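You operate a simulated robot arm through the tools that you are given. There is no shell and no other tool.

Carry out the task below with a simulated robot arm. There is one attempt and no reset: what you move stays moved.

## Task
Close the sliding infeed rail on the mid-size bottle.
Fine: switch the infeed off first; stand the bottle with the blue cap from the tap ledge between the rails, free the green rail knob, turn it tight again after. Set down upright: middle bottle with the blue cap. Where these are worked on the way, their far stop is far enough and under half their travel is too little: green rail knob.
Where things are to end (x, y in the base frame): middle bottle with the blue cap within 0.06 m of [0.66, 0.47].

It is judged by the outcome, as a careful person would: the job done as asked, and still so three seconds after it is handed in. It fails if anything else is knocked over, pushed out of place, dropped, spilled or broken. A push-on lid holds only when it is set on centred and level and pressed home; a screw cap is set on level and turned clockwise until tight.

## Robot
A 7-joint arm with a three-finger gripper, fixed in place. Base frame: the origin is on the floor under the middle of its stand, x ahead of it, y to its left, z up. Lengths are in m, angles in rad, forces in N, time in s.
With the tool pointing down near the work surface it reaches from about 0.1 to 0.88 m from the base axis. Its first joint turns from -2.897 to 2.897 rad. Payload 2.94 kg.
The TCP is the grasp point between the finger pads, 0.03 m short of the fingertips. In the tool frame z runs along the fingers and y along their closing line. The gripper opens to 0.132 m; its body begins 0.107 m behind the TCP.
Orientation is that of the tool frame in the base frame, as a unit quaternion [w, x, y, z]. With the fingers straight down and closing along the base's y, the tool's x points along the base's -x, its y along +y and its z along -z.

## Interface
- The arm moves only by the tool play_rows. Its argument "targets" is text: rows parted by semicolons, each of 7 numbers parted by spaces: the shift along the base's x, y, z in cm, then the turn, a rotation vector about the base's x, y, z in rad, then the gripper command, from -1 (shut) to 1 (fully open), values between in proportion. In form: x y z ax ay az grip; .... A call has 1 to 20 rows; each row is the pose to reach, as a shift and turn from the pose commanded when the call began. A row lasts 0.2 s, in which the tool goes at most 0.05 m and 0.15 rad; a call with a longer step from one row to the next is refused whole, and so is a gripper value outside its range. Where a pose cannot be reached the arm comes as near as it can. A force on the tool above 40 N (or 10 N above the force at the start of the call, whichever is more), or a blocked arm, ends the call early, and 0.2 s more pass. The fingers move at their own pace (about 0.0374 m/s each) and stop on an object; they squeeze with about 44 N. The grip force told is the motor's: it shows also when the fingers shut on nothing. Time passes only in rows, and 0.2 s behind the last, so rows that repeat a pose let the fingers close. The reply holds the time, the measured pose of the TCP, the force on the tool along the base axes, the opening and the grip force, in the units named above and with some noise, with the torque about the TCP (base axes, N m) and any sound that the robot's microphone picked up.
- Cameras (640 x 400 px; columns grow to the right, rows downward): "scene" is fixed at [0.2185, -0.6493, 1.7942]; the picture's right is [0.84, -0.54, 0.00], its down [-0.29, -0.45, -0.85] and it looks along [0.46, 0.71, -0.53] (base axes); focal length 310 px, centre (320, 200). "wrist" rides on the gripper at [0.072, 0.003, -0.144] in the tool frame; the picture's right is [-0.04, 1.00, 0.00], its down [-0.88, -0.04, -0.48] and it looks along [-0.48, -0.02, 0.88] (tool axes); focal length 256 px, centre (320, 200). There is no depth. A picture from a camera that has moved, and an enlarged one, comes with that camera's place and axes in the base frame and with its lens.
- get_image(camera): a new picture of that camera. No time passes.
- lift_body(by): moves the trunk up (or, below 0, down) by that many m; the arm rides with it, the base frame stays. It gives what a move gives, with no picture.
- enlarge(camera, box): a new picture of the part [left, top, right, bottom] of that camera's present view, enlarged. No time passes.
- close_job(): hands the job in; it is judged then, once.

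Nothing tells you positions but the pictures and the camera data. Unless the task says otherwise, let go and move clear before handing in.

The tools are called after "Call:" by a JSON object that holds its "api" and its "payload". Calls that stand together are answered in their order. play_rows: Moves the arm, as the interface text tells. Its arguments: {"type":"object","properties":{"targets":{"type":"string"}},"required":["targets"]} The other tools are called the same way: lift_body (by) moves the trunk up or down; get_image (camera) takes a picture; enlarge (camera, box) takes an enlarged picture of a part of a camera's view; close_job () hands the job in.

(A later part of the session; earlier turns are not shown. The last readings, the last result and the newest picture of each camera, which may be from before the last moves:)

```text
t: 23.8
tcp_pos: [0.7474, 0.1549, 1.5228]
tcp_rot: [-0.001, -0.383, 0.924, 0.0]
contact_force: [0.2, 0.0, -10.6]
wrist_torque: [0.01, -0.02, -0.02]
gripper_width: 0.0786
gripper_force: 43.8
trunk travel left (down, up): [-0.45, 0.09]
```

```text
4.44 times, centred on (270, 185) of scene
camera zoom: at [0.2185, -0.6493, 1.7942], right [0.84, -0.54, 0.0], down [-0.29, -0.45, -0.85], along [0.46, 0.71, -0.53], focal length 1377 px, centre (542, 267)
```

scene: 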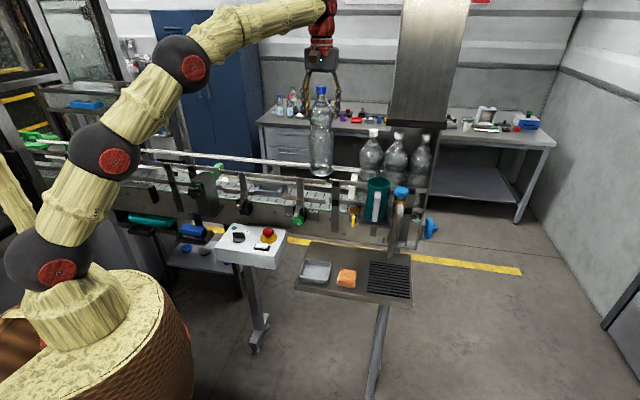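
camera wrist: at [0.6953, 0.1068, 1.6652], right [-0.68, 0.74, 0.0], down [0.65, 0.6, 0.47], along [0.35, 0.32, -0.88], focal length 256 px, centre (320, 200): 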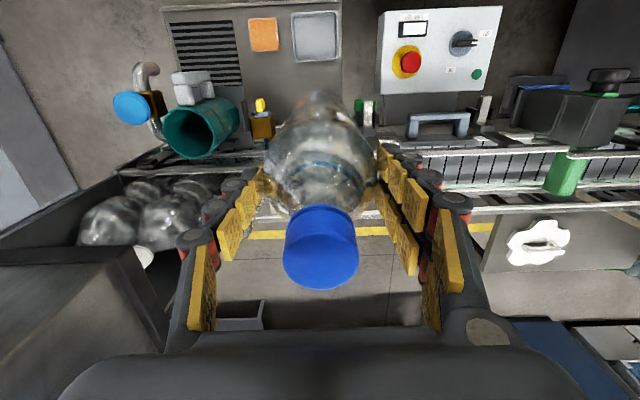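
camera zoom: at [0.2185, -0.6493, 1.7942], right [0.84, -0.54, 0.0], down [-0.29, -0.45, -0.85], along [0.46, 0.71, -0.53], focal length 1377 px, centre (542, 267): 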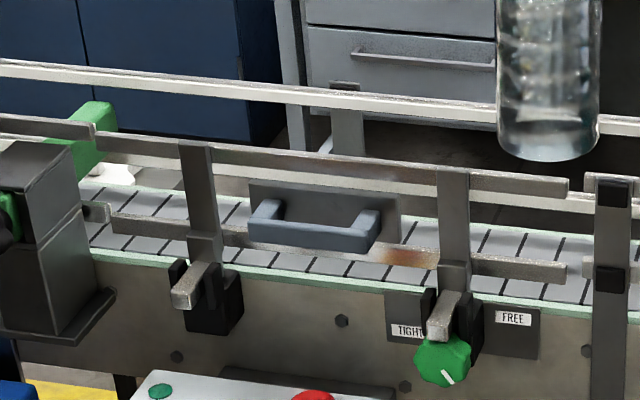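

The gap between rails at the target spans n≈0.723 to 0.837 across the belt, so I'll aim for about (0.652, 0.463), which leaves clearance on both sides. I'll carry it across at height.

Call:
{"api": "play_rows", "payload": {"targets": "-0.3 1 0 0 0 0 -0.5; -1 3 0 0 0 0 -0.5; -1.8 5.7 0 0 0 0 -0.5; -2.7 8.6 0 0 0 0 -0.5; -3.6 11.5 0 0 0 0 -0.5; -4.5 14.5 0 0 0 0 -0.5; -5.4 17.5 0 0 0 0 -0.5; -6.3 20.5 0 0 0 0 -0.5; -7.2 23.5 0 0 0 0 -0.5; -8.1 26.2 0 0 0 0 -0.5; -8.8 28.5 0 0 0 0 -0.5; -9.3 30 0 0 0 0 -0.5; -9.5 30.7 0 0 0 0 -0.5; -9.5 30.7 0 0 0 0 -0.5"}}

Call:
{"api": "get_image", "payload": {"camera": "scene"}}

Call:
{"api": "get_image", "payload": {"camera": "wrist"}}

```text
t: 26.8
tcp_pos: [0.646, 0.4594, 1.5188]
tcp_rot: [-0.001, -0.382, 0.924, 0.0]
contact_force: [0.0, 0.0, -9.9]
wrist_torque: [-0.01, -0.01, 0.0]
gripper_width: 0.0788
gripper_force: 44.0
out of reach, approached as far as the arm can: row 12, 13, 14
trunk travel left (down, up): [-0.45, 0.09]
```

```text
taken
```

scene: 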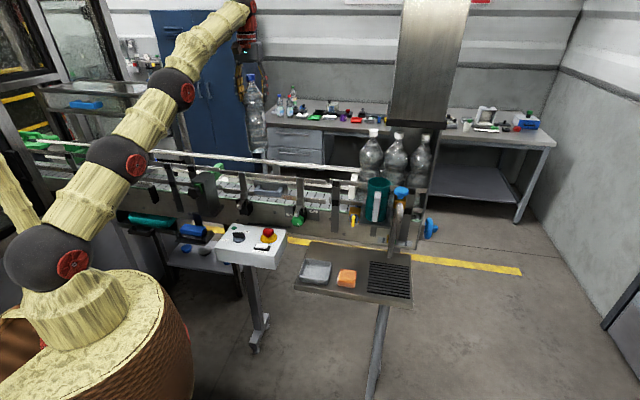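

```text
taken
camera wrist: at [0.5941, 0.4094, 1.6622], right [-0.68, 0.74, 0.0], down [0.65, 0.6, 0.47], along [0.35, 0.32, -0.88], focal length 256 px, centre (320, 200)
```

wrist: 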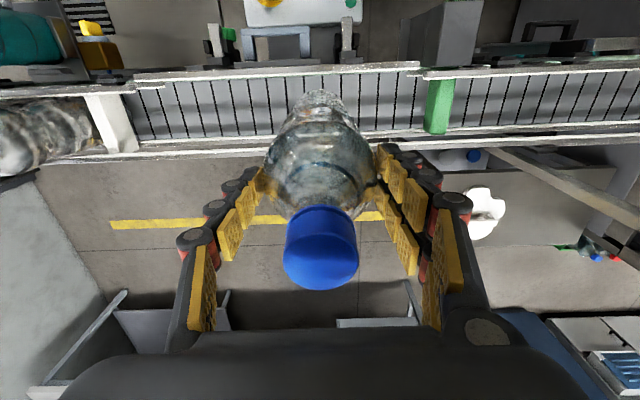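

Just at the edge of reach at this height, which will ease as I lower. I'll check the rails around the bottle from here.

Call:
{"api": "enlarge", "payload": {"camera": "wrist", "box": [130, 20, 450, 220]}}

Call:
{"api": "enlarge", "payload": {"camera": "scene", "box": [190, 60, 330, 230]}}

```text
2.00 times, centred on (290, 120) of wrist
camera zoom: at [0.5941, 0.4094, 1.6622], right [-0.68, 0.74, 0.0], down [0.65, 0.6, 0.47], along [0.35, 0.32, -0.88], focal length 512 px, centre (380, 360)
```

zoom: 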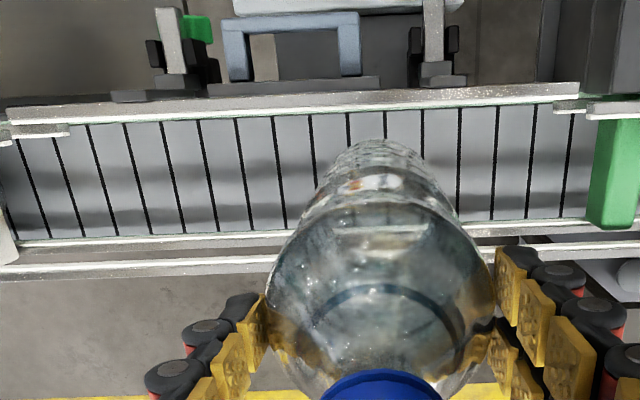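

```text
2.35 times, centred on (260, 145) of scene
camera zoom: at [0.2185, -0.6493, 1.7942], right [0.84, -0.54, 0.0], down [-0.29, -0.45, -0.85], along [0.46, 0.71, -0.53], focal length 729 px, centre (461, 329)
```

zoom: 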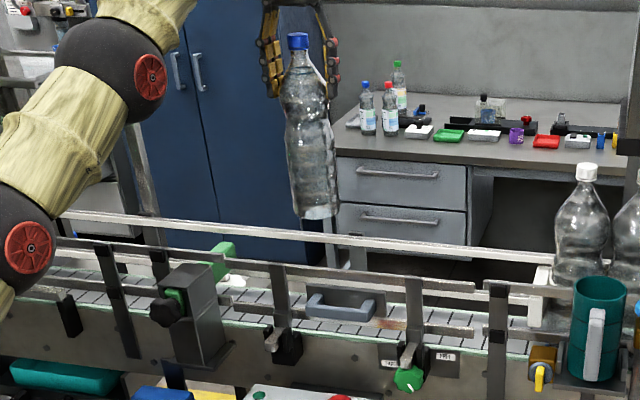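

The bottle hangs vertically over the gap, which spans n≈0.725–0.84. I'll lower it part-way between the rails.

Call:
{"api": "play_rows", "payload": {"targets": "0 0 -1 0 0 0 -0.5; 0 0 -3 0 0 0 -0.5; 0 0 -5 0 0 0 -0.5; 0 0 -7 0 0 0 -0.5; 0 0 -7 0 0 0 -0.5"}}

Call:
{"api": "get_image", "payload": {"camera": "wrist"}}

Call:
{"api": "enlarge", "payload": {"camera": "scene", "box": [190, 80, 330, 230]}}

```text
t: 28.0
tcp_pos: [0.6471, 0.4579, 1.449]
tcp_rot: [0.0, -0.384, 0.924, 0.0]
contact_force: [-0.1, 0.0, -10.0]
wrist_torque: [0.01, -0.02, 0.04]
gripper_width: 0.0785
gripper_force: 44.6
trunk travel left (down, up): [-0.45, 0.09]
```

```text
taken
camera wrist: at [0.5945, 0.4097, 1.5921], right [-0.68, 0.74, 0.0], down [0.65, 0.6, 0.48], along [0.35, 0.32, -0.88], focal length 256 px, centre (320, 200)
```

wrist: 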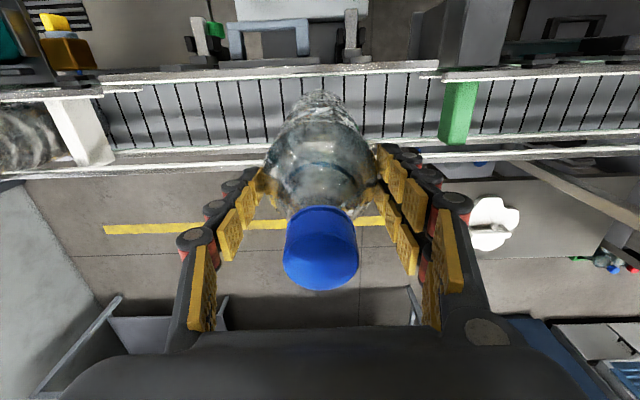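

```text
2.67 times, centred on (260, 155) of scene
camera zoom: at [0.2185, -0.6493, 1.7942], right [0.84, -0.54, 0.0], down [-0.29, -0.45, -0.85], along [0.46, 0.71, -0.53], focal length 826 px, centre (480, 320)
```

zoom: 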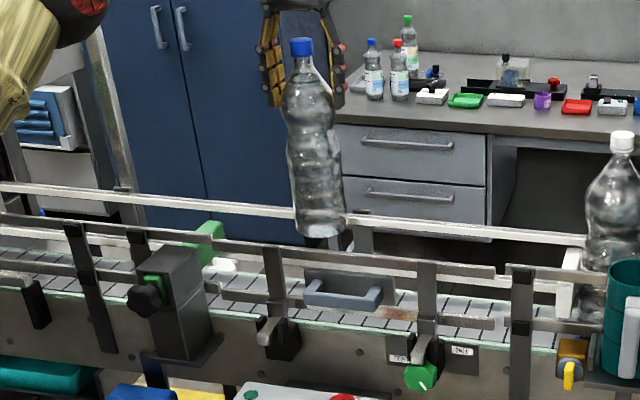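

The base is at rail-top height and centred between both rails. Continuing down slowly.

Call:
{"api": "play_rows", "payload": {"targets": "0.3 0.3 -1 0 0 0 -0.5; 0.3 0.3 -3 0 0 0 -0.5; 0.3 0.3 -5 0 0 0 -0.5; 0.3 0.3 -7 0 0 0 -0.5; 0.3 0.3 -9 0 0 0 -0.5; 0.3 0.3 -10 0 0 0 -0.5; 0.3 0.3 -10 0 0 0 -0.5"}}

Call:
{"api": "get_image", "payload": {"camera": "wrist"}}

Call:
{"api": "enlarge", "payload": {"camera": "scene", "box": [200, 110, 330, 230]}}

```text
t: 29.6
tcp_pos: [0.6505, 0.4606, 1.3506]
tcp_rot: [-0.001, -0.383, 0.924, 0.0]
contact_force: [-0.5, 0.6, -9.7]
wrist_torque: [0.03, -0.03, -0.02]
gripper_width: 0.0786
gripper_force: 43.9
trunk travel left (down, up): [-0.45, 0.09]
```

```text
taken
camera wrist: at [0.598, 0.4132, 1.4923], right [-0.68, 0.74, 0.0], down [0.65, 0.6, 0.47], along [0.35, 0.32, -0.88], focal length 256 px, centre (320, 200)
```

wrist: 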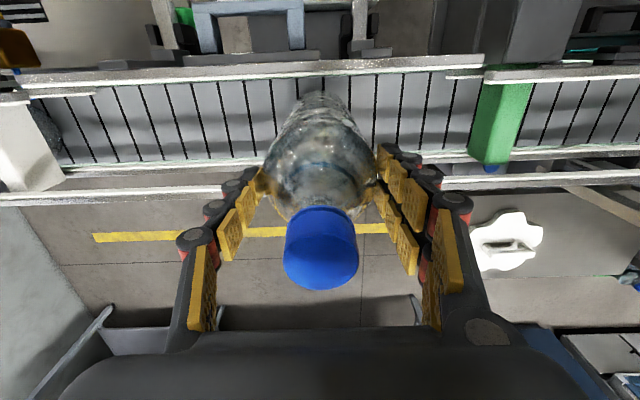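

```text
3.33 times, centred on (265, 170) of scene
camera zoom: at [0.2185, -0.6493, 1.7942], right [0.84, -0.54, 0.0], down [-0.29, -0.45, -0.85], along [0.46, 0.71, -0.53], focal length 1033 px, centre (503, 300)
```

zoom: 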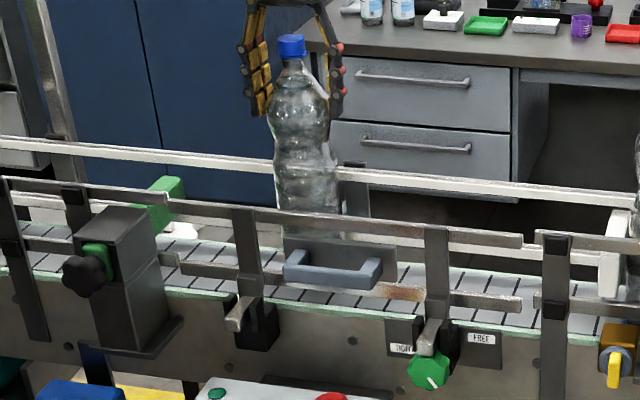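

No contact yet and the bottle is between the rails. I'll lower in small steps and watch for touch-down.

Call:
{"api": "play_rows", "payload": {"targets": "0 0 -0.5 0 0 0 -0.5; 0 0 -1 0 0 0 -0.5; 0 0 -1.5 0 0 0 -0.5; 0 0 -2 0 0 0 -0.5; 0 0 -2.3 0 0 0 -0.5"}}

```text
t: 30.8
tcp_pos: [0.6503, 0.4609, 1.326]
tcp_rot: [-0.001, -0.384, 0.923, 0.0]
contact_force: [0.2, -0.7, -10.1]
wrist_torque: [0.02, 0.02, -0.01]
gripper_width: 0.0787
gripper_force: 43.9
trunk travel left (down, up): [-0.45, 0.09]
```

Call:
{"api": "play_rows", "payload": {"targets": "0 0 -0.3 0 0 0 -0.5; 0 0 -0.6 0 0 0 -0.5; 0 0 -0.9 0 0 0 -0.5"}}

```text
t: 31.6
tcp_pos: [0.6509, 0.461, 1.3165]
tcp_rot: [-0.001, -0.384, 0.923, -0.001]
contact_force: [-0.1, 0.7, -9.7]
wrist_torque: [0.02, 0.0, 0.02]
gripper_width: 0.0787
gripper_force: 43.5
trunk travel left (down, up): [-0.45, 0.09]
```

Call:
{"api": "play_rows", "payload": {"targets": "0 0 -0.3 0 0 0 -0.5; 0 0 -0.6 0 0 0 -0.5; 0 0 -0.9 0 0 0 -0.5"}}

Call:
{"api": "enlarge", "payload": {"camera": "scene", "box": [200, 110, 330, 230]}}

```text
t: 32.4
tcp_pos: [0.6507, 0.4602, 1.3088]
tcp_rot: [0.001, -0.383, 0.924, 0.0]
contact_force: [-0.9, -1.6, -0.2]
wrist_torque: [-0.05, 0.49, 0.04]
gripper_width: 0.0788
gripper_force: 43.8
trunk travel left (down, up): [-0.45, 0.09]
```

```text
3.33 times, centred on (265, 170) of scene
camera zoom: at [0.2185, -0.6493, 1.7942], right [0.84, -0.54, 0.0], down [-0.29, -0.45, -0.85], along [0.46, 0.71, -0.53], focal length 1033 px, centre (503, 300)
```

zoom: 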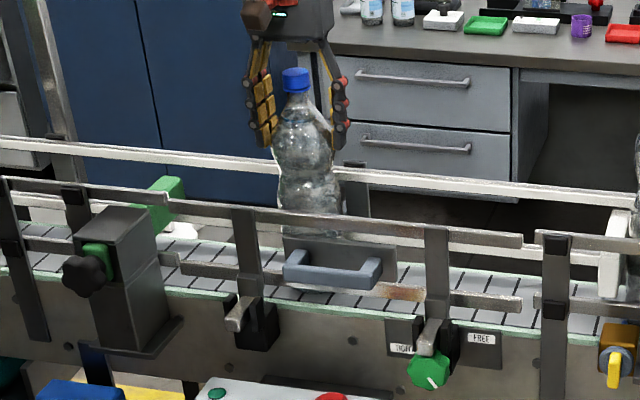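

The weight is now carried by the belt. I'll open gently and check it stands.

Call:
{"api": "play_rows", "payload": {"targets": "0 0 -0.1 0 0 0 -0.5; 0 0 -0.1 0 0 0 0.2; 0 0 -0.1 0 0 0 0.3; 0 0 -0.1 0 0 0 0.45; 0 0 -0.1 0 0 0 0.6; 0 0 -0.1 0 0 0 0.6"}}

Call:
{"api": "get_image", "payload": {"camera": "wrist"}}

Call:
{"api": "enlarge", "payload": {"camera": "scene", "box": [200, 110, 330, 230]}}

```text
t: 33.8
tcp_pos: [0.6496, 0.46, 1.3079]
tcp_rot: [0.0, -0.384, 0.923, 0.0]
contact_force: [0.2, -0.6, 0.0]
wrist_torque: [0.01, 0.0, 0.02]
gripper_width: 0.1055
gripper_force: 0.0
trunk travel left (down, up): [-0.45, 0.09]
```

```text
taken
camera wrist: at [0.5974, 0.4116, 1.4502], right [-0.68, 0.74, 0.0], down [0.65, 0.6, 0.48], along [0.35, 0.32, -0.88], focal length 256 px, centre (320, 200)
```

wrist: 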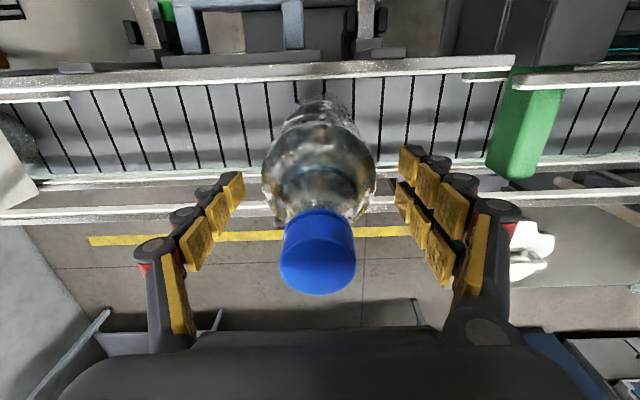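

```text
3.33 times, centred on (265, 170) of scene
camera zoom: at [0.2185, -0.6493, 1.7942], right [0.84, -0.54, 0.0], down [-0.29, -0.45, -0.85], along [0.46, 0.71, -0.53], focal length 1033 px, centre (503, 300)
```

zoom: 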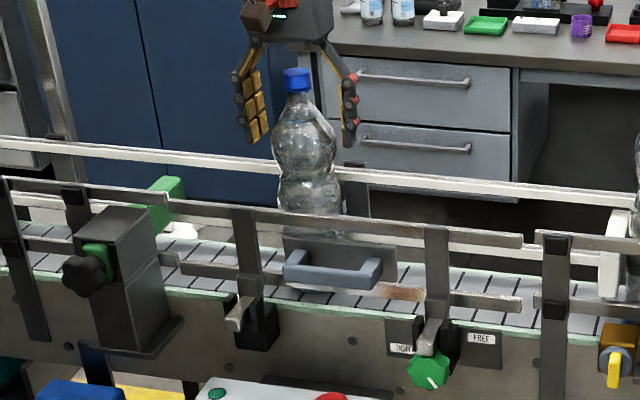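

The bottle is standing upright on the belt. I'll rise straight up clear of the cap, then back off toward the operator side and view the knob.

Call:
{"api": "play_rows", "payload": {"targets": "0 0 2 0 0 0 0.6; 0 0 5 0 0 0 0.6; 0 0 9 0 0 0 0.6; 0 0 13 0 0 0 0.6; 0 0 16 0 0 0 0.6; 0 0 17 0 0 0 0.6; -2.5 -4 17 0 0 0 0.5; -4 -8 17 0 0 0 0.4; -5 -12.5 17 0 0 0 0.2; -5.5 -17 17 0 0 0 0; -6 -21.5 17 0 0 0 0; -6 -26 16 0 0 0 0; -6 -28 14 0 0 0 0; -6 -28 12 0 0 0 0"}}

Call:
{"api": "get_image", "payload": {"camera": "wrist"}}

Call:
{"api": "get_image", "payload": {"camera": "scene"}}

```text
t: 36.8
tcp_pos: [0.5913, 0.1791, 1.4263]
tcp_rot: [0.0, -0.385, 0.923, 0.0]
contact_force: [0.2, -0.6, 0.4]
wrist_torque: [0.0, 0.04, 0.01]
gripper_width: 0.0655
gripper_force: 0.1
trunk travel left (down, up): [-0.45, 0.09]
```

```text
taken
camera wrist: at [0.5377, 0.131, 1.5697], right [-0.68, 0.74, 0.0], down [0.65, 0.6, 0.48], along [0.35, 0.32, -0.88], focal length 256 px, centre (320, 200)
```

wrist: 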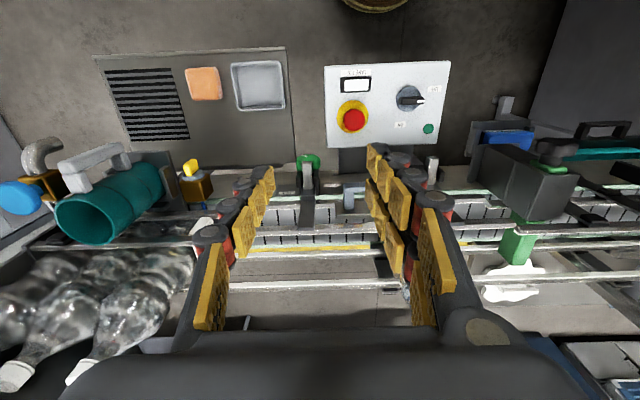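

```text
taken
```

scene: 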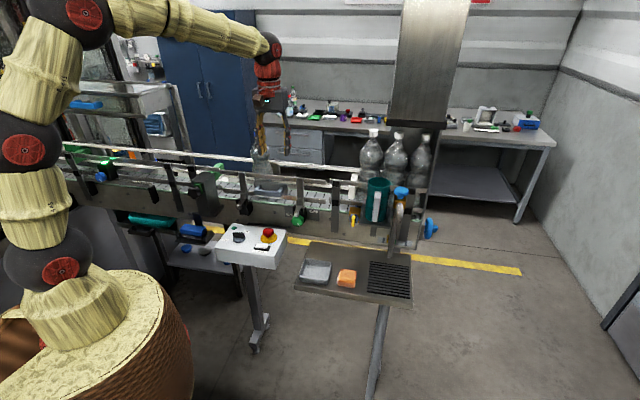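

I'll take a close look at the green knob, its pointer, and the TIGHT/FREE labels from both cameras.

Call:
{"api": "enlarge", "payload": {"camera": "wrist", "box": [270, 140, 350, 200]}}

Call:
{"api": "enlarge", "payload": {"camera": "scene", "box": [275, 190, 335, 235]}}

Call:
{"api": "enlarge", "payload": {"camera": "scene", "box": [230, 130, 310, 200]}}

```text
6.67 times, centred on (310, 170) of wrist
camera zoom: at [0.5377, 0.131, 1.5697], right [-0.68, 0.74, 0.0], down [0.65, 0.6, 0.48], along [0.35, 0.32, -0.88], focal length 1707 px, centre (387, 400)
```

zoom: 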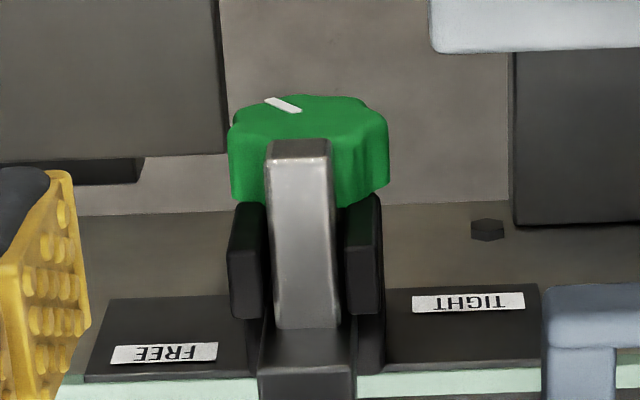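

```text
8.89 times, centred on (305, 212) of scene
camera zoom: at [0.2185, -0.6493, 1.7942], right [0.84, -0.54, 0.0], down [-0.29, -0.45, -0.85], along [0.46, 0.71, -0.53], focal length 2754 px, centre (453, 89)
```

zoom: 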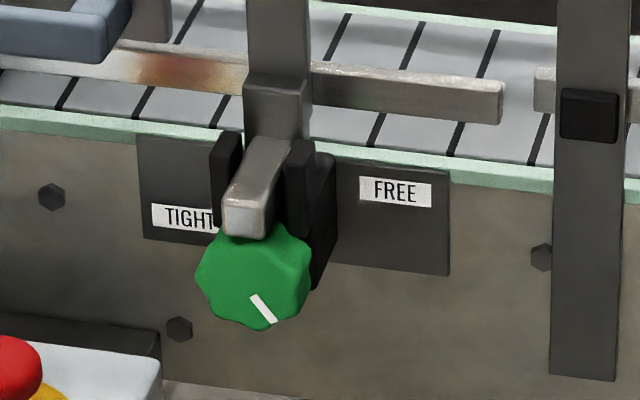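

```text
5.71 times, centred on (270, 165) of scene
camera zoom: at [0.2185, -0.6493, 1.7942], right [0.84, -0.54, 0.0], down [-0.29, -0.45, -0.85], along [0.46, 0.71, -0.53], focal length 1771 px, centre (606, 400)
```

zoom: 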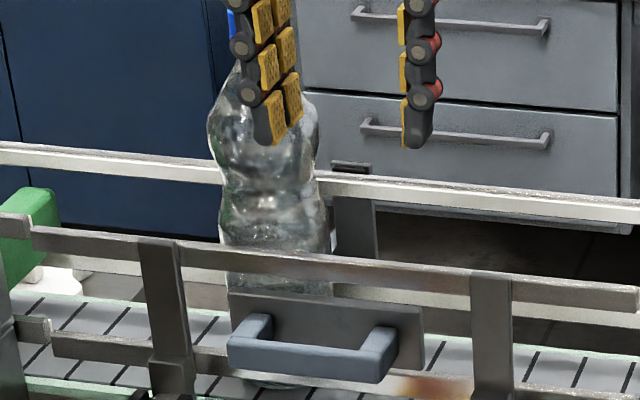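

The knob faces the operator (axis horizontal along the belt-normal), with TIGHT on its left and FREE on its right. Before planning that grip I need the finger spacing, so I'll zoom in on the fingers.

Call:
{"api": "enlarge", "payload": {"camera": "wrist", "box": [190, 130, 470, 330]}}

Call:
{"api": "enlarge", "payload": {"camera": "scene", "box": [240, 60, 310, 160]}}

```text
2.00 times, centred on (330, 230) of wrist
camera zoom: at [0.5377, 0.131, 1.5697], right [-0.68, 0.74, 0.0], down [0.65, 0.6, 0.48], along [0.35, 0.32, -0.88], focal length 512 px, centre (300, 140)
```

zoom: 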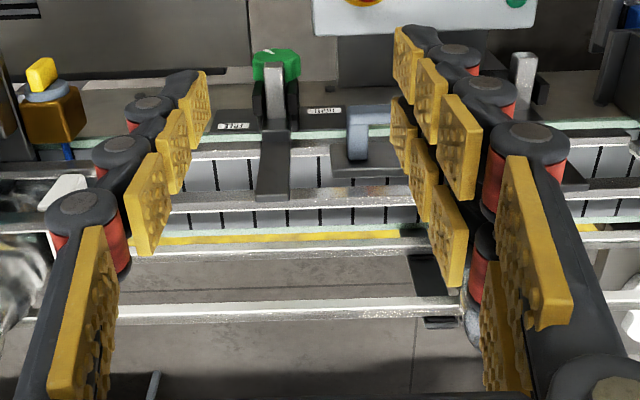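

```text
4.00 times, centred on (275, 110) of scene
camera zoom: at [0.2185, -0.6493, 1.7942], right [0.84, -0.54, 0.0], down [-0.29, -0.45, -0.85], along [0.46, 0.71, -0.53], focal length 1239 px, centre (500, 560)
```

zoom: 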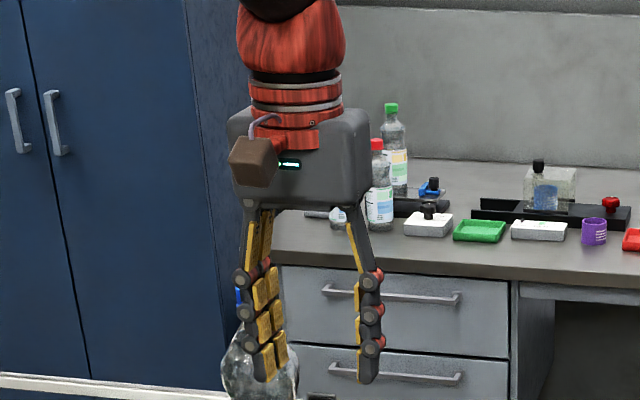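

The two-finger side is about 5 cm wide in total, so a three-point grip on the 5 cm knob is feasible. I'll tilt the tool and drop to the operator side to see the knob face-on.

Call:
{"api": "play_rows", "payload": {"targets": "-0.3 -1 -3 0.06 -0.06 0 0; -0.6 -2 -6.5 0.12 -0.12 0 0; -0.9 -3 -10 0.19 -0.19 0 0; -1.2 -4 -14 0.26 -0.26 0 0; -1.5 -5 -18 0.33 -0.33 0 0; -1.85 -5.45 -22 0.4 -0.4 0 0; -1.85 -5.45 -25 0.46 -0.46 0 0; -1.85 -5.45 -27 0.495 -0.495 0 0; -1.85 -5.45 -27 0.495 -0.495 0 0"}}

Call:
{"api": "get_image", "payload": {"camera": "wrist"}}

Call:
{"api": "get_image", "payload": {"camera": "scene"}}

```text
t: 38.8
tcp_pos: [0.5721, 0.1257, 1.1572]
tcp_rot: [0.318, -0.36, 0.867, 0.131]
contact_force: [0.4, 0.0, 0.7]
wrist_torque: [0.02, 0.0, 0.05]
gripper_width: 0.0657
gripper_force: 0.1
trunk travel left (down, up): [-0.45, 0.09]
```

```text
taken
camera wrist: at [0.4665, 0.0235, 1.2192], right [-0.68, 0.73, 0.03], down [0.28, 0.23, 0.93], along [0.67, 0.64, -0.37], focal length 256 px, centre (320, 200)
```

wrist: 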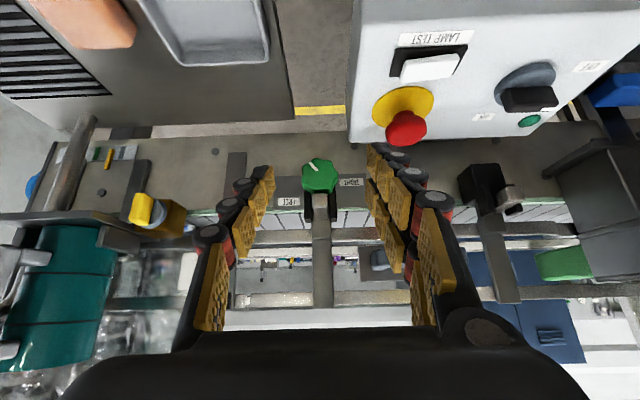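

```text
taken
```

scene: 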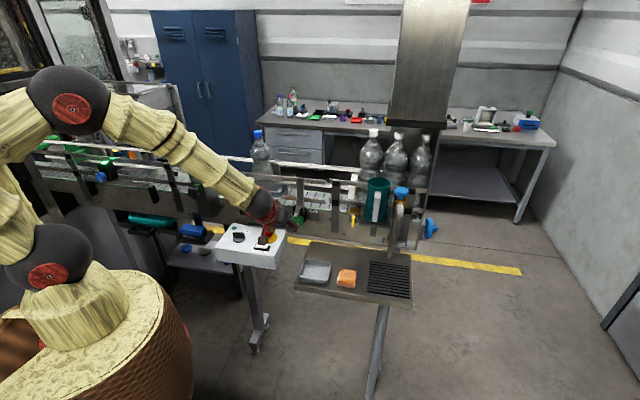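

Call:
{"api": "enlarge", "payload": {"camera": "wrist", "box": [260, 130, 380, 230]}}

Call:
{"api": "enlarge", "payload": {"camera": "wrist", "box": [295, 145, 355, 195]}}

Call:
{"api": "enlarge", "payload": {"camera": "scene", "box": [200, 160, 340, 270]}}

```text
4.00 times, centred on (320, 180) of wrist
camera zoom: at [0.4665, 0.0235, 1.2192], right [-0.68, 0.73, 0.03], down [0.28, 0.23, 0.93], along [0.67, 0.64, -0.37], focal length 1024 px, centre (320, 280)
```

zoom: 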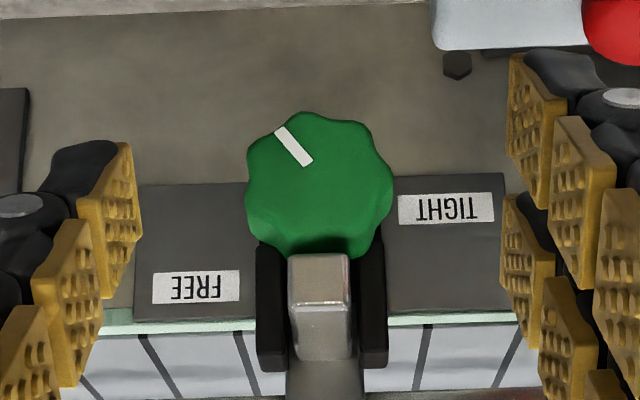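

```text
8.00 times, centred on (325, 170) of wrist
camera zoom: at [0.4665, 0.0235, 1.2192], right [-0.68, 0.73, 0.03], down [0.28, 0.23, 0.93], along [0.67, 0.64, -0.37], focal length 2048 px, centre (280, 440)
```

zoom: 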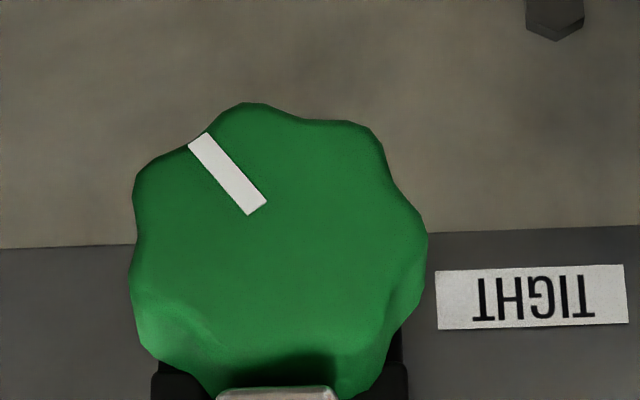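

```text
3.64 times, centred on (270, 215) of scene
camera zoom: at [0.2185, -0.6493, 1.7942], right [0.84, -0.54, 0.0], down [-0.29, -0.45, -0.85], along [0.46, 0.71, -0.53], focal length 1127 px, centre (502, 146)
```

zoom: 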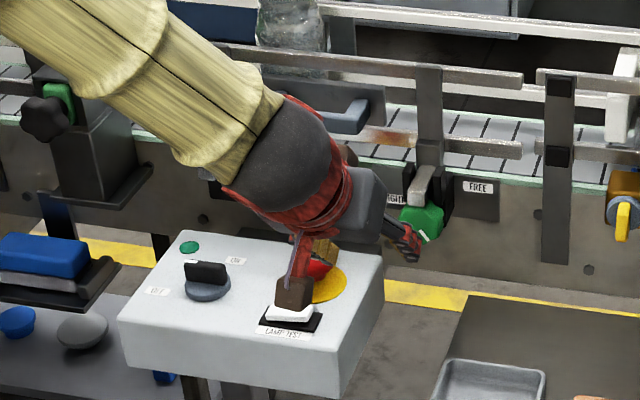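

The knob face is clear: the pointer sits at about 4:40, with TIGHT at lower left and FREE at upper right, so counterclockwise should free it. The knob centre is near (0.678, 0.227, 1.072), under a sliding rod. I'll level the tool toward it at a pre-grasp distance.

Call:
{"api": "play_rows", "payload": {"targets": "0.6 0.5 0 0.08 -0.08 0 0; 1.2 1.0 0 0.165 -0.165 0 0; 1.8 1.5 -1.0 0.25 -0.25 0 -0.03; 2.5 2.2 -2.5 0.335 -0.335 0 -0.03; 3.3 3.0 -4.5 0.42 -0.42 0 -0.03; 4.1 3.8 -5.5 0.492 -0.492 0 -0.03; 4.1 3.8 -6.2 0.492 -0.492 0 -0.03; 4.1 3.8 -6.2 0.492 -0.492 0 -0.03"}}

Call:
{"api": "get_image", "payload": {"camera": "wrist"}}

Call:
{"api": "get_image", "payload": {"camera": "scene"}}

```text
t: 40.6
tcp_pos: [0.6131, 0.1633, 1.0944]
tcp_rot: [0.594, -0.295, 0.707, 0.246]
contact_force: [0.4, -0.3, 0.3]
wrist_torque: [0.02, 0.01, -0.03]
gripper_width: 0.064
gripper_force: 0.0
trunk travel left (down, up): [-0.45, 0.09]
```

```text
taken
camera wrist: at [0.5019, 0.057, 1.0481], right [-0.7, 0.71, 0.04], down [-0.2, -0.25, 0.95], along [0.68, 0.66, 0.32], focal length 256 px, centre (320, 200)
```

wrist: 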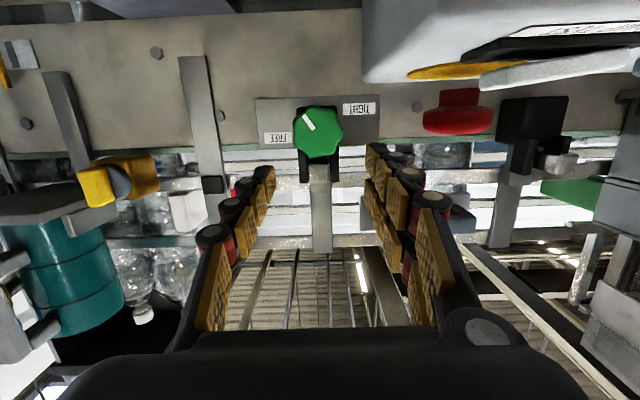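

```text
taken
```

scene: 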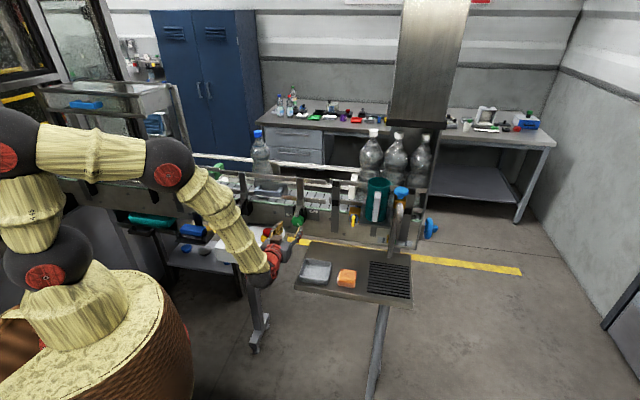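

The tool now points at the knob. I'll zoom in to refine the knob's centre.

Call:
{"api": "enlarge", "payload": {"camera": "wrist", "box": [250, 80, 390, 180]}}

Call:
{"api": "enlarge", "payload": {"camera": "scene", "box": [190, 170, 340, 290]}}

```text
4.00 times, centred on (320, 130) of wrist
camera zoom: at [0.5019, 0.057, 1.0481], right [-0.7, 0.71, 0.04], down [-0.2, -0.25, 0.95], along [0.68, 0.66, 0.32], focal length 1024 px, centre (320, 480)
```

zoom: 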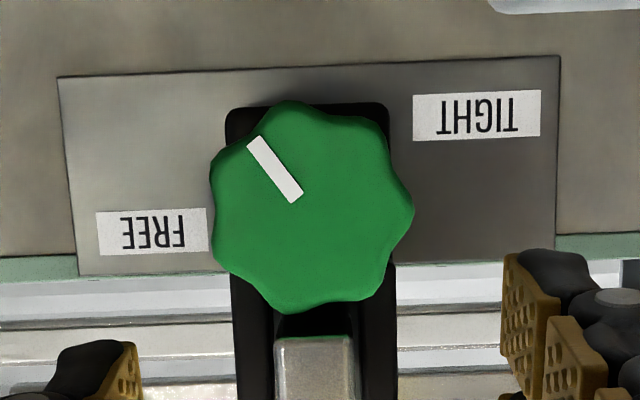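

```text
3.33 times, centred on (265, 230) of scene
camera zoom: at [0.2185, -0.6493, 1.7942], right [0.84, -0.54, 0.0], down [-0.29, -0.45, -0.85], along [0.46, 0.71, -0.53], focal length 1033 px, centre (503, 100)
```

zoom: 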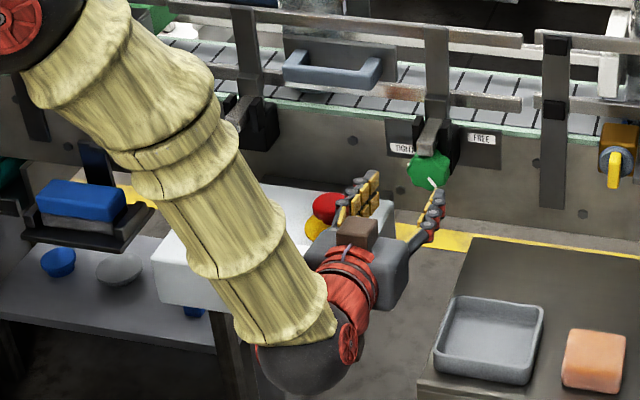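

Call:
{"api": "enlarge", "payload": {"camera": "scene", "box": [255, 205, 325, 265]}}

```text
6.67 times, centred on (290, 235) of scene
camera zoom: at [0.2185, -0.6493, 1.7942], right [0.84, -0.54, 0.0], down [-0.29, -0.45, -0.85], along [0.46, 0.71, -0.53], focal length 2066 px, centre (520, -33)
```

zoom: 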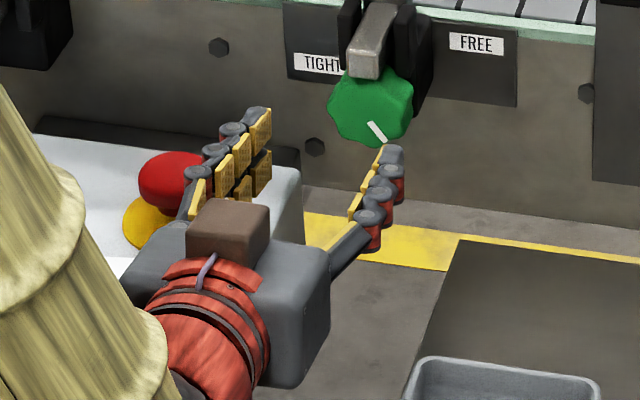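

The knob centre resolves to about (0.681, 0.231, 1.066) at its face. The E-stop and panel are clear of the approach. I'll advance along the tool axis part-way and recheck.

Call:
{"api": "play_rows", "payload": {"targets": "0 0 -0.5 0 0 0 -0.03; 0 0 -0.97 0 0 0 -0.03; 1.2 1.2 -1.3 0 0 0 -0.03; 2.4 2.4 -1.6 0 0 0 -0.03; 3.5 3.5 -1.85 0 0 0 -0.03; 3.5 3.5 -1.85 0 0 0 -0.03"}}

Call:
{"api": "get_image", "payload": {"camera": "wrist"}}

Call:
{"api": "enlarge", "payload": {"camera": "scene", "box": [255, 195, 325, 255]}}

```text
t: 42.0
tcp_pos: [0.6462, 0.1988, 1.0764]
tcp_rot: [0.594, -0.294, 0.707, 0.245]
contact_force: [0.7, 0.1, 0.4]
wrist_torque: [-0.01, -0.05, -0.03]
gripper_width: 0.0639
gripper_force: 0.0
trunk travel left (down, up): [-0.45, 0.09]
```

```text
taken
camera wrist: at [0.5361, 0.0923, 1.0298], right [-0.7, 0.71, 0.04], down [-0.2, -0.25, 0.95], along [0.68, 0.66, 0.31], focal length 256 px, centre (320, 200)
```

wrist: 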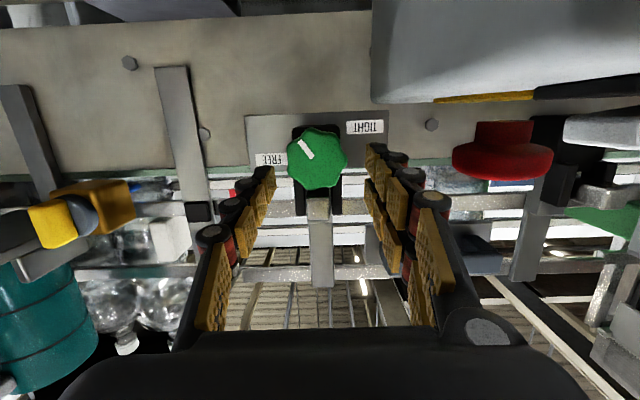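

```text
6.67 times, centred on (290, 225) of scene
camera zoom: at [0.2185, -0.6493, 1.7942], right [0.84, -0.54, 0.0], down [-0.29, -0.45, -0.85], along [0.46, 0.71, -0.53], focal length 2066 px, centre (520, 33)
```

zoom: 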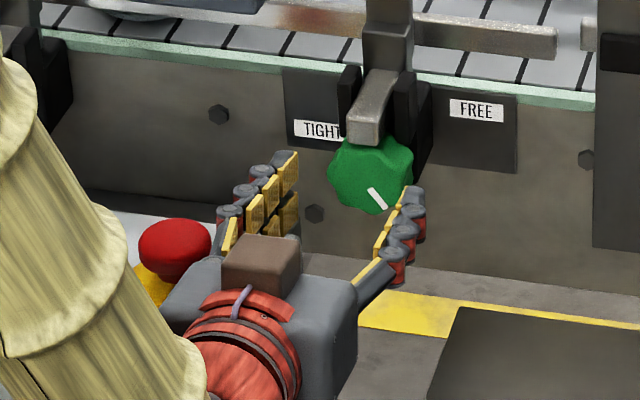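

I'm aligned within a couple of millimetres. I'll pre-roll slightly clockwise and advance so the fingers surround the knob.

Call:
{"api": "play_rows", "payload": {"targets": "0 0 -0.1 0.1 0.1 0 -0.03; 0.8 0.7 -0.3 0.11 0.11 0 -0.03; 1.6 1.45 -0.5 0.11 0.11 0 -0.03; 2.3 2.1 -0.7 0.11 0.11 0 -0.03; 3.0 2.75 -0.85 0.11 0.11 0 -0.03; 3.0 2.75 -0.85 0.11 0.11 0 -0.03"}}

Call:
{"api": "get_image", "payload": {"camera": "wrist"}}

Call:
{"api": "enlarge", "payload": {"camera": "scene", "box": [265, 185, 335, 245]}}

```text
t: 43.4
tcp_pos: [0.6768, 0.2256, 1.0699]
tcp_rot: [0.57, -0.247, 0.724, 0.3]
contact_force: [0.5, 0.6, 0.0]
wrist_torque: [0.04, -0.02, 0.01]
gripper_width: 0.0637
gripper_force: 0.1
trunk travel left (down, up): [-0.45, 0.09]
```

```text
taken
camera wrist: at [0.5612, 0.1245, 1.0227], right [-0.69, 0.7, 0.19], down [-0.09, -0.35, 0.93], along [0.72, 0.62, 0.31], focal length 256 px, centre (320, 200)
```

wrist: 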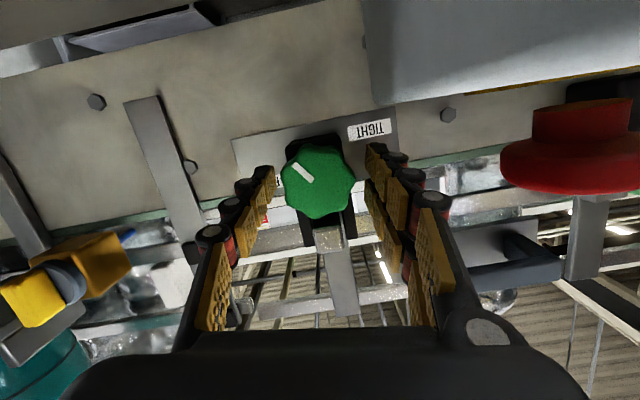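

```text
6.67 times, centred on (300, 215) of scene
camera zoom: at [0.2185, -0.6493, 1.7942], right [0.84, -0.54, 0.0], down [-0.29, -0.45, -0.85], along [0.46, 0.71, -0.53], focal length 2066 px, centre (453, 100)
```

zoom: 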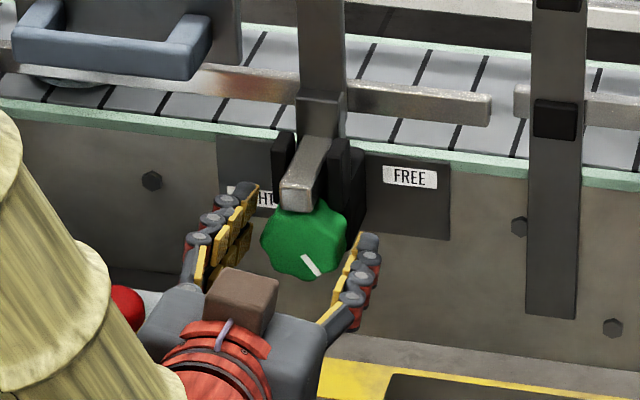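

The fingers flank the knob. Closing on it now.

Call:
{"api": "play_rows", "payload": {"targets": "0 0 0 0 0 0 -0.2; 0 0 0 0 0 0 -0.4; 0 0 0 0 0 0 -0.8; 0 0 0 0 0 0 -0.8; 0 0 0 0 0 0 -0.8"}}

Call:
{"api": "get_image", "payload": {"camera": "wrist"}}

Call:
{"api": "enlarge", "payload": {"camera": "scene", "box": [265, 185, 335, 245]}}

```text
t: 44.6
tcp_pos: [0.6768, 0.2252, 1.0691]
tcp_rot: [0.57, -0.246, 0.725, 0.299]
contact_force: [5.5, -7.4, -1.8]
wrist_torque: [-0.21, 0.09, -0.4]
gripper_width: 0.0467
gripper_force: 44.4
trunk travel left (down, up): [-0.45, 0.09]
```

```text
taken
camera wrist: at [0.5619, 0.1235, 1.0225], right [-0.69, 0.7, 0.2], down [-0.09, -0.35, 0.93], along [0.72, 0.62, 0.31], focal length 256 px, centre (320, 200)
```

wrist: 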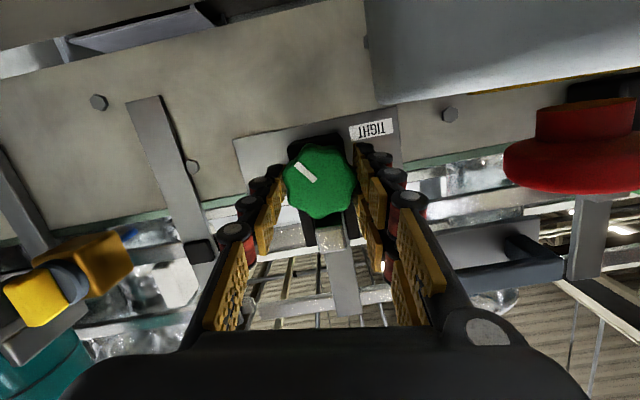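

```text
6.67 times, centred on (300, 215) of scene
camera zoom: at [0.2185, -0.6493, 1.7942], right [0.84, -0.54, 0.0], down [-0.29, -0.45, -0.85], along [0.46, 0.71, -0.53], focal length 2066 px, centre (453, 100)
```

zoom: 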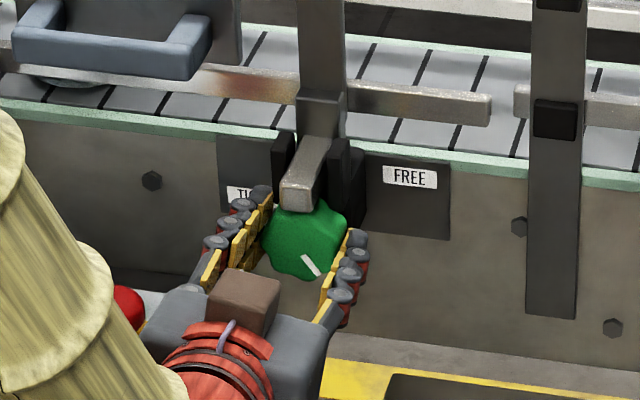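

Gripped at 47 mm. I'll turn counterclockwise (as seen by the operator) a first 0.4 rad and check the pointer.

Call:
{"api": "play_rows", "payload": {"targets": "0.1 -0.1 0 -0.07 -0.07 0 -0.8; 0.08 -0.08 0 -0.14 -0.14 0 -0.8; 0.05 -0.05 0 -0.21 -0.21 0 -0.8; 0 0 -0.05 -0.28 -0.28 0 -0.8; 0 0 -0.05 -0.28 -0.28 0 -0.8"}}

Call:
{"api": "get_image", "payload": {"camera": "wrist"}}

Call:
{"api": "enlarge", "payload": {"camera": "scene", "box": [265, 185, 335, 245]}}

```text
t: 45.6
tcp_pos: [0.6788, 0.2265, 1.0661]
tcp_rot: [0.609, -0.355, 0.683, 0.19]
contact_force: [-24.2, 12.4, 10.6]
wrist_torque: [0.91, -0.82, 0.3]
gripper_width: 0.0464
gripper_force: 44.8
out of reach, approached as far as the arm can: row 4, 5
trunk travel left (down, up): [-0.45, 0.09]
stopped in row 5: the force on the tool passed its limit at 46 N (the readings are from after the stop); the commanded pose is now the measured one
```

```text
taken
camera wrist: at [0.5768, 0.1113, 1.0222], right [-0.72, 0.69, -0.13], down [-0.3, -0.13, 0.94], along [0.63, 0.72, 0.3], focal length 256 px, centre (320, 200)
```

wrist: 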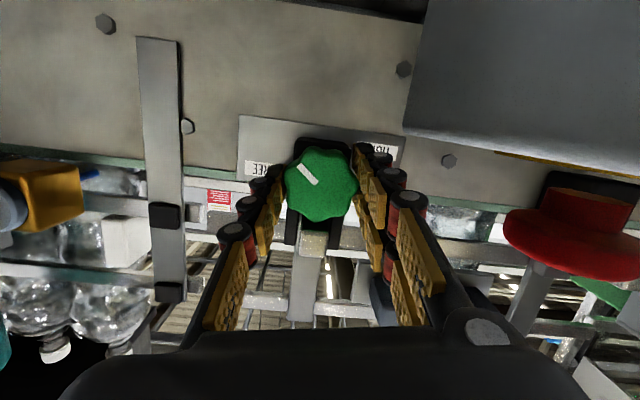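

```text
6.67 times, centred on (300, 215) of scene
camera zoom: at [0.2185, -0.6493, 1.7942], right [0.84, -0.54, 0.0], down [-0.29, -0.45, -0.85], along [0.46, 0.71, -0.53], focal length 2066 px, centre (453, 100)
```

zoom: 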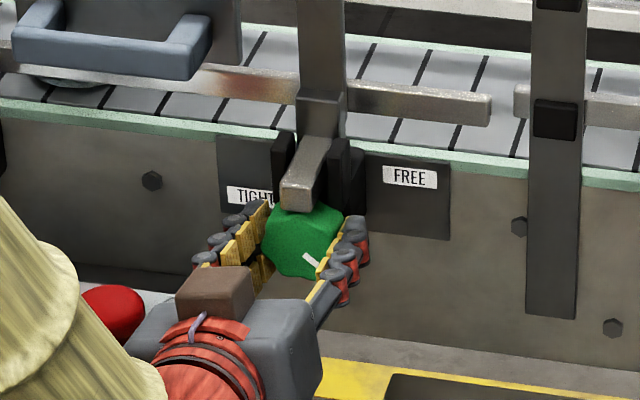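

The knob turned with the grip by about 0.33 rad, then the arm reached a posture limit. I'll work it in strokes: release, roll back clockwise, regrip and turn again.

Call:
{"api": "play_rows", "payload": {"targets": "0 0 0 0 0 0 -0.4; 0 0 0 0 0 0 -0.05; -0.1 0 0.1 0.07 0.07 0 0; -0.2 0 0.2 0.15 0.15 0 0; -0.2 0 0.3 0.23 0.23 0 0; -0.2 0 0.3 0.31 0.31 0 0; -0.2 0 0.3 0.36 0.36 0 0; -0.2 0 0.3 0.36 0.36 0 0"}}

Call:
{"api": "get_image", "payload": {"camera": "wrist"}}

Call:
{"api": "enlarge", "payload": {"camera": "scene", "box": [265, 185, 335, 245]}}

```text
t: 47.4
tcp_pos: [0.6798, 0.2237, 1.0705]
tcp_rot: [0.531, -0.199, 0.738, 0.367]
contact_force: [0.4, 0.3, 0.8]
wrist_torque: [0.01, 0.03, -0.02]
gripper_width: 0.0661
gripper_force: 0.1
trunk travel left (down, up): [-0.45, 0.09]
```

```text
taken
camera wrist: at [0.5623, 0.1251, 1.026], right [-0.67, 0.65, 0.37], down [0.04, -0.47, 0.88], along [0.74, 0.6, 0.29], focal length 256 px, centre (320, 200)
```

wrist: 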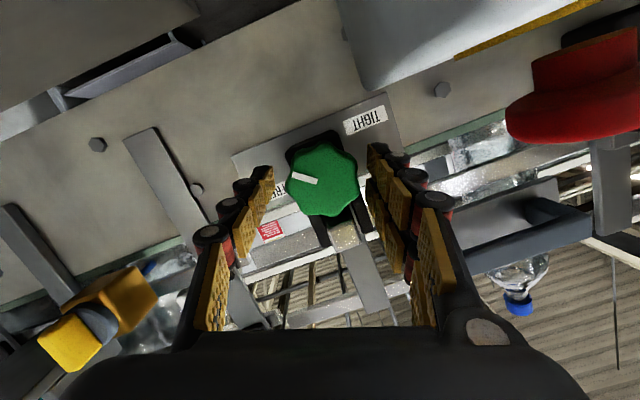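

```text
6.67 times, centred on (300, 215) of scene
camera zoom: at [0.2185, -0.6493, 1.7942], right [0.84, -0.54, 0.0], down [-0.29, -0.45, -0.85], along [0.46, 0.71, -0.53], focal length 2066 px, centre (453, 100)
```

zoom: 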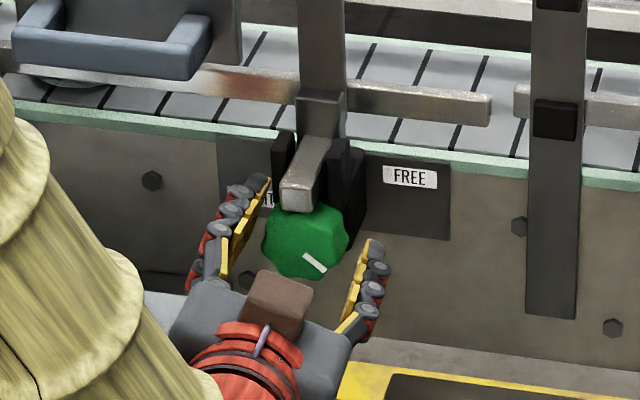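

Call:
{"api": "play_rows", "payload": {"targets": "0 0 0 0 0 0 -0.3; 0 0 0 0 0 0 -0.8; 0 0 0 0 0 0 -0.8; 0 0 0 0 0 0 -0.8; 0 0 0 -0.08 -0.08 0 -0.8; -0.03 0.03 0 -0.16 -0.16 0 -0.8; -0.07 0.07 0 -0.24 -0.24 0 -0.8; -0.1 0.1 -0.05 -0.31 -0.31 0 -0.8; -0.15 0.15 -0.1 -0.36 -0.36 0 -0.8"}}

Call:
{"api": "get_image", "payload": {"camera": "wrist"}}

Call:
{"api": "enlarge", "payload": {"camera": "scene", "box": [265, 185, 335, 245]}}

```text
t: 49.4
tcp_pos: [0.6781, 0.2261, 1.0689]
tcp_rot: [0.609, -0.354, 0.684, 0.189]
contact_force: [-15.3, 12.1, 10.1]
wrist_torque: [0.97, -0.86, -0.21]
gripper_width: 0.0466
gripper_force: 45.4
trunk travel left (down, up): [-0.45, 0.09]
```

```text
taken
camera wrist: at [0.5758, 0.1116, 1.0252], right [-0.71, 0.69, -0.13], down [-0.3, -0.13, 0.95], along [0.63, 0.71, 0.3], focal length 256 px, centre (320, 200)
```

wrist: 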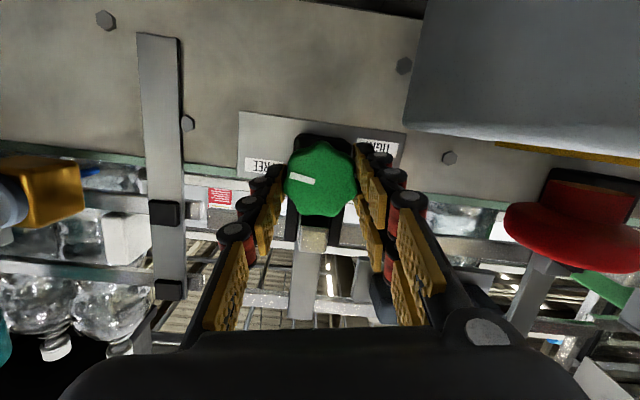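

```text
6.67 times, centred on (300, 215) of scene
camera zoom: at [0.2185, -0.6493, 1.7942], right [0.84, -0.54, 0.0], down [-0.29, -0.45, -0.85], along [0.46, 0.71, -0.53], focal length 2066 px, centre (453, 100)
```

zoom: 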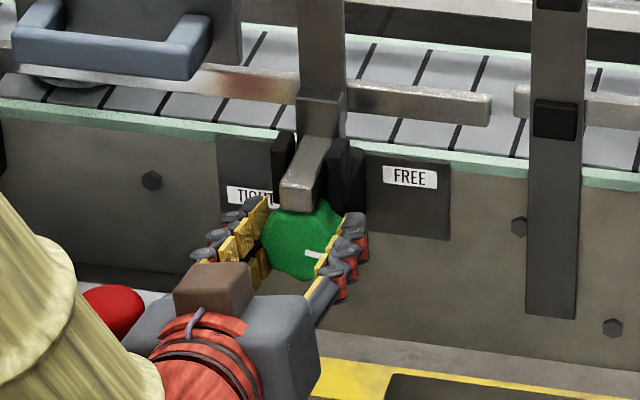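

The pointer now sits near 3 o'clock (about 48° turned). Another stroke.

Call:
{"api": "play_rows", "payload": {"targets": "0 0 0 0 0 0 -0.4; 0 0 0 0 0 0 -0.05; 0 0 0.1 0.07 0.07 0 0; 0 0 0.15 0.15 0.15 0 0; 0.05 -0.1 0.15 0.23 0.23 0 0; 0.1 -0.15 0.15 0.31 0.31 0 0; 0.1 -0.2 0.15 0.36 0.36 0 0; 0.1 -0.2 0.15 0.36 0.36 0 0; 0.1 -0.2 0.15 0.36 0.36 0 -0.4; 0.1 -0.2 0.15 0.36 0.36 0 -0.8; 0.1 -0.2 0.15 0.36 0.36 0 -0.8; 0.1 -0.2 0.15 0.36 0.36 0 -0.8"}}

Call:
{"api": "play_rows", "payload": {"targets": "0 0 0 -0.08 -0.08 0 -0.8; -0.03 0.03 0 -0.16 -0.16 0 -0.8; -0.07 0.07 0 -0.24 -0.24 0 -0.8; -0.1 0.1 -0.05 -0.31 -0.31 0 -0.8; -0.12 0.12 -0.08 -0.36 -0.36 0 -0.8"}}

Call:
{"api": "get_image", "payload": {"camera": "wrist"}}

Call:
{"api": "enlarge", "payload": {"camera": "scene", "box": [265, 185, 335, 245]}}

```text
t: 52.0
tcp_pos: [0.6796, 0.2245, 1.0704]
tcp_rot: [0.53, -0.199, 0.738, 0.366]
contact_force: [-5.2, 5.0, 3.6]
wrist_torque: [0.01, 0.08, -0.47]
gripper_width: 0.0469
gripper_force: 39.6
trunk travel left (down, up): [-0.45, 0.09]
```

```text
t: 53.2
tcp_pos: [0.6789, 0.2272, 1.0692]
tcp_rot: [0.609, -0.354, 0.684, 0.189]
contact_force: [-16.1, 10.5, 9.8]
wrist_torque: [0.79, -0.7, -0.73]
gripper_width: 0.0471
gripper_force: 44.4
trunk travel left (down, up): [-0.45, 0.09]
```

```text
taken
camera wrist: at [0.5756, 0.1116, 1.0254], right [-0.71, 0.69, -0.13], down [-0.3, -0.13, 0.95], along [0.63, 0.71, 0.3], focal length 256 px, centre (320, 200)
```

wrist: 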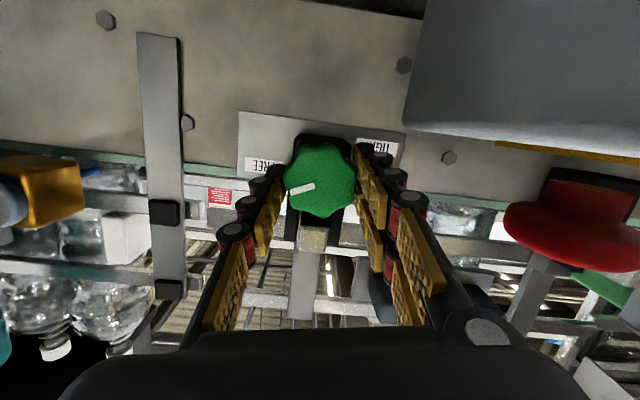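

```text
6.67 times, centred on (300, 215) of scene
camera zoom: at [0.2185, -0.6493, 1.7942], right [0.84, -0.54, 0.0], down [-0.29, -0.45, -0.85], along [0.46, 0.71, -0.53], focal length 2066 px, centre (453, 100)
```

zoom: 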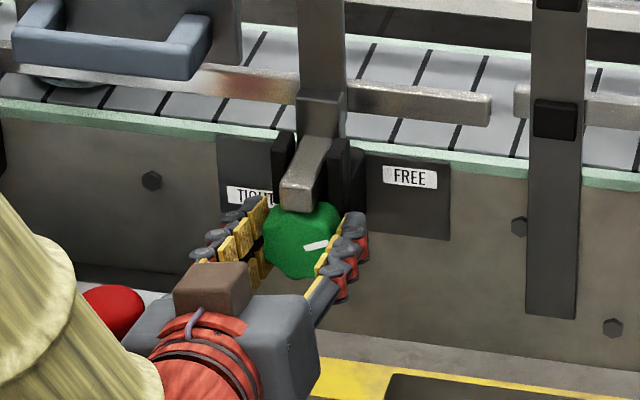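

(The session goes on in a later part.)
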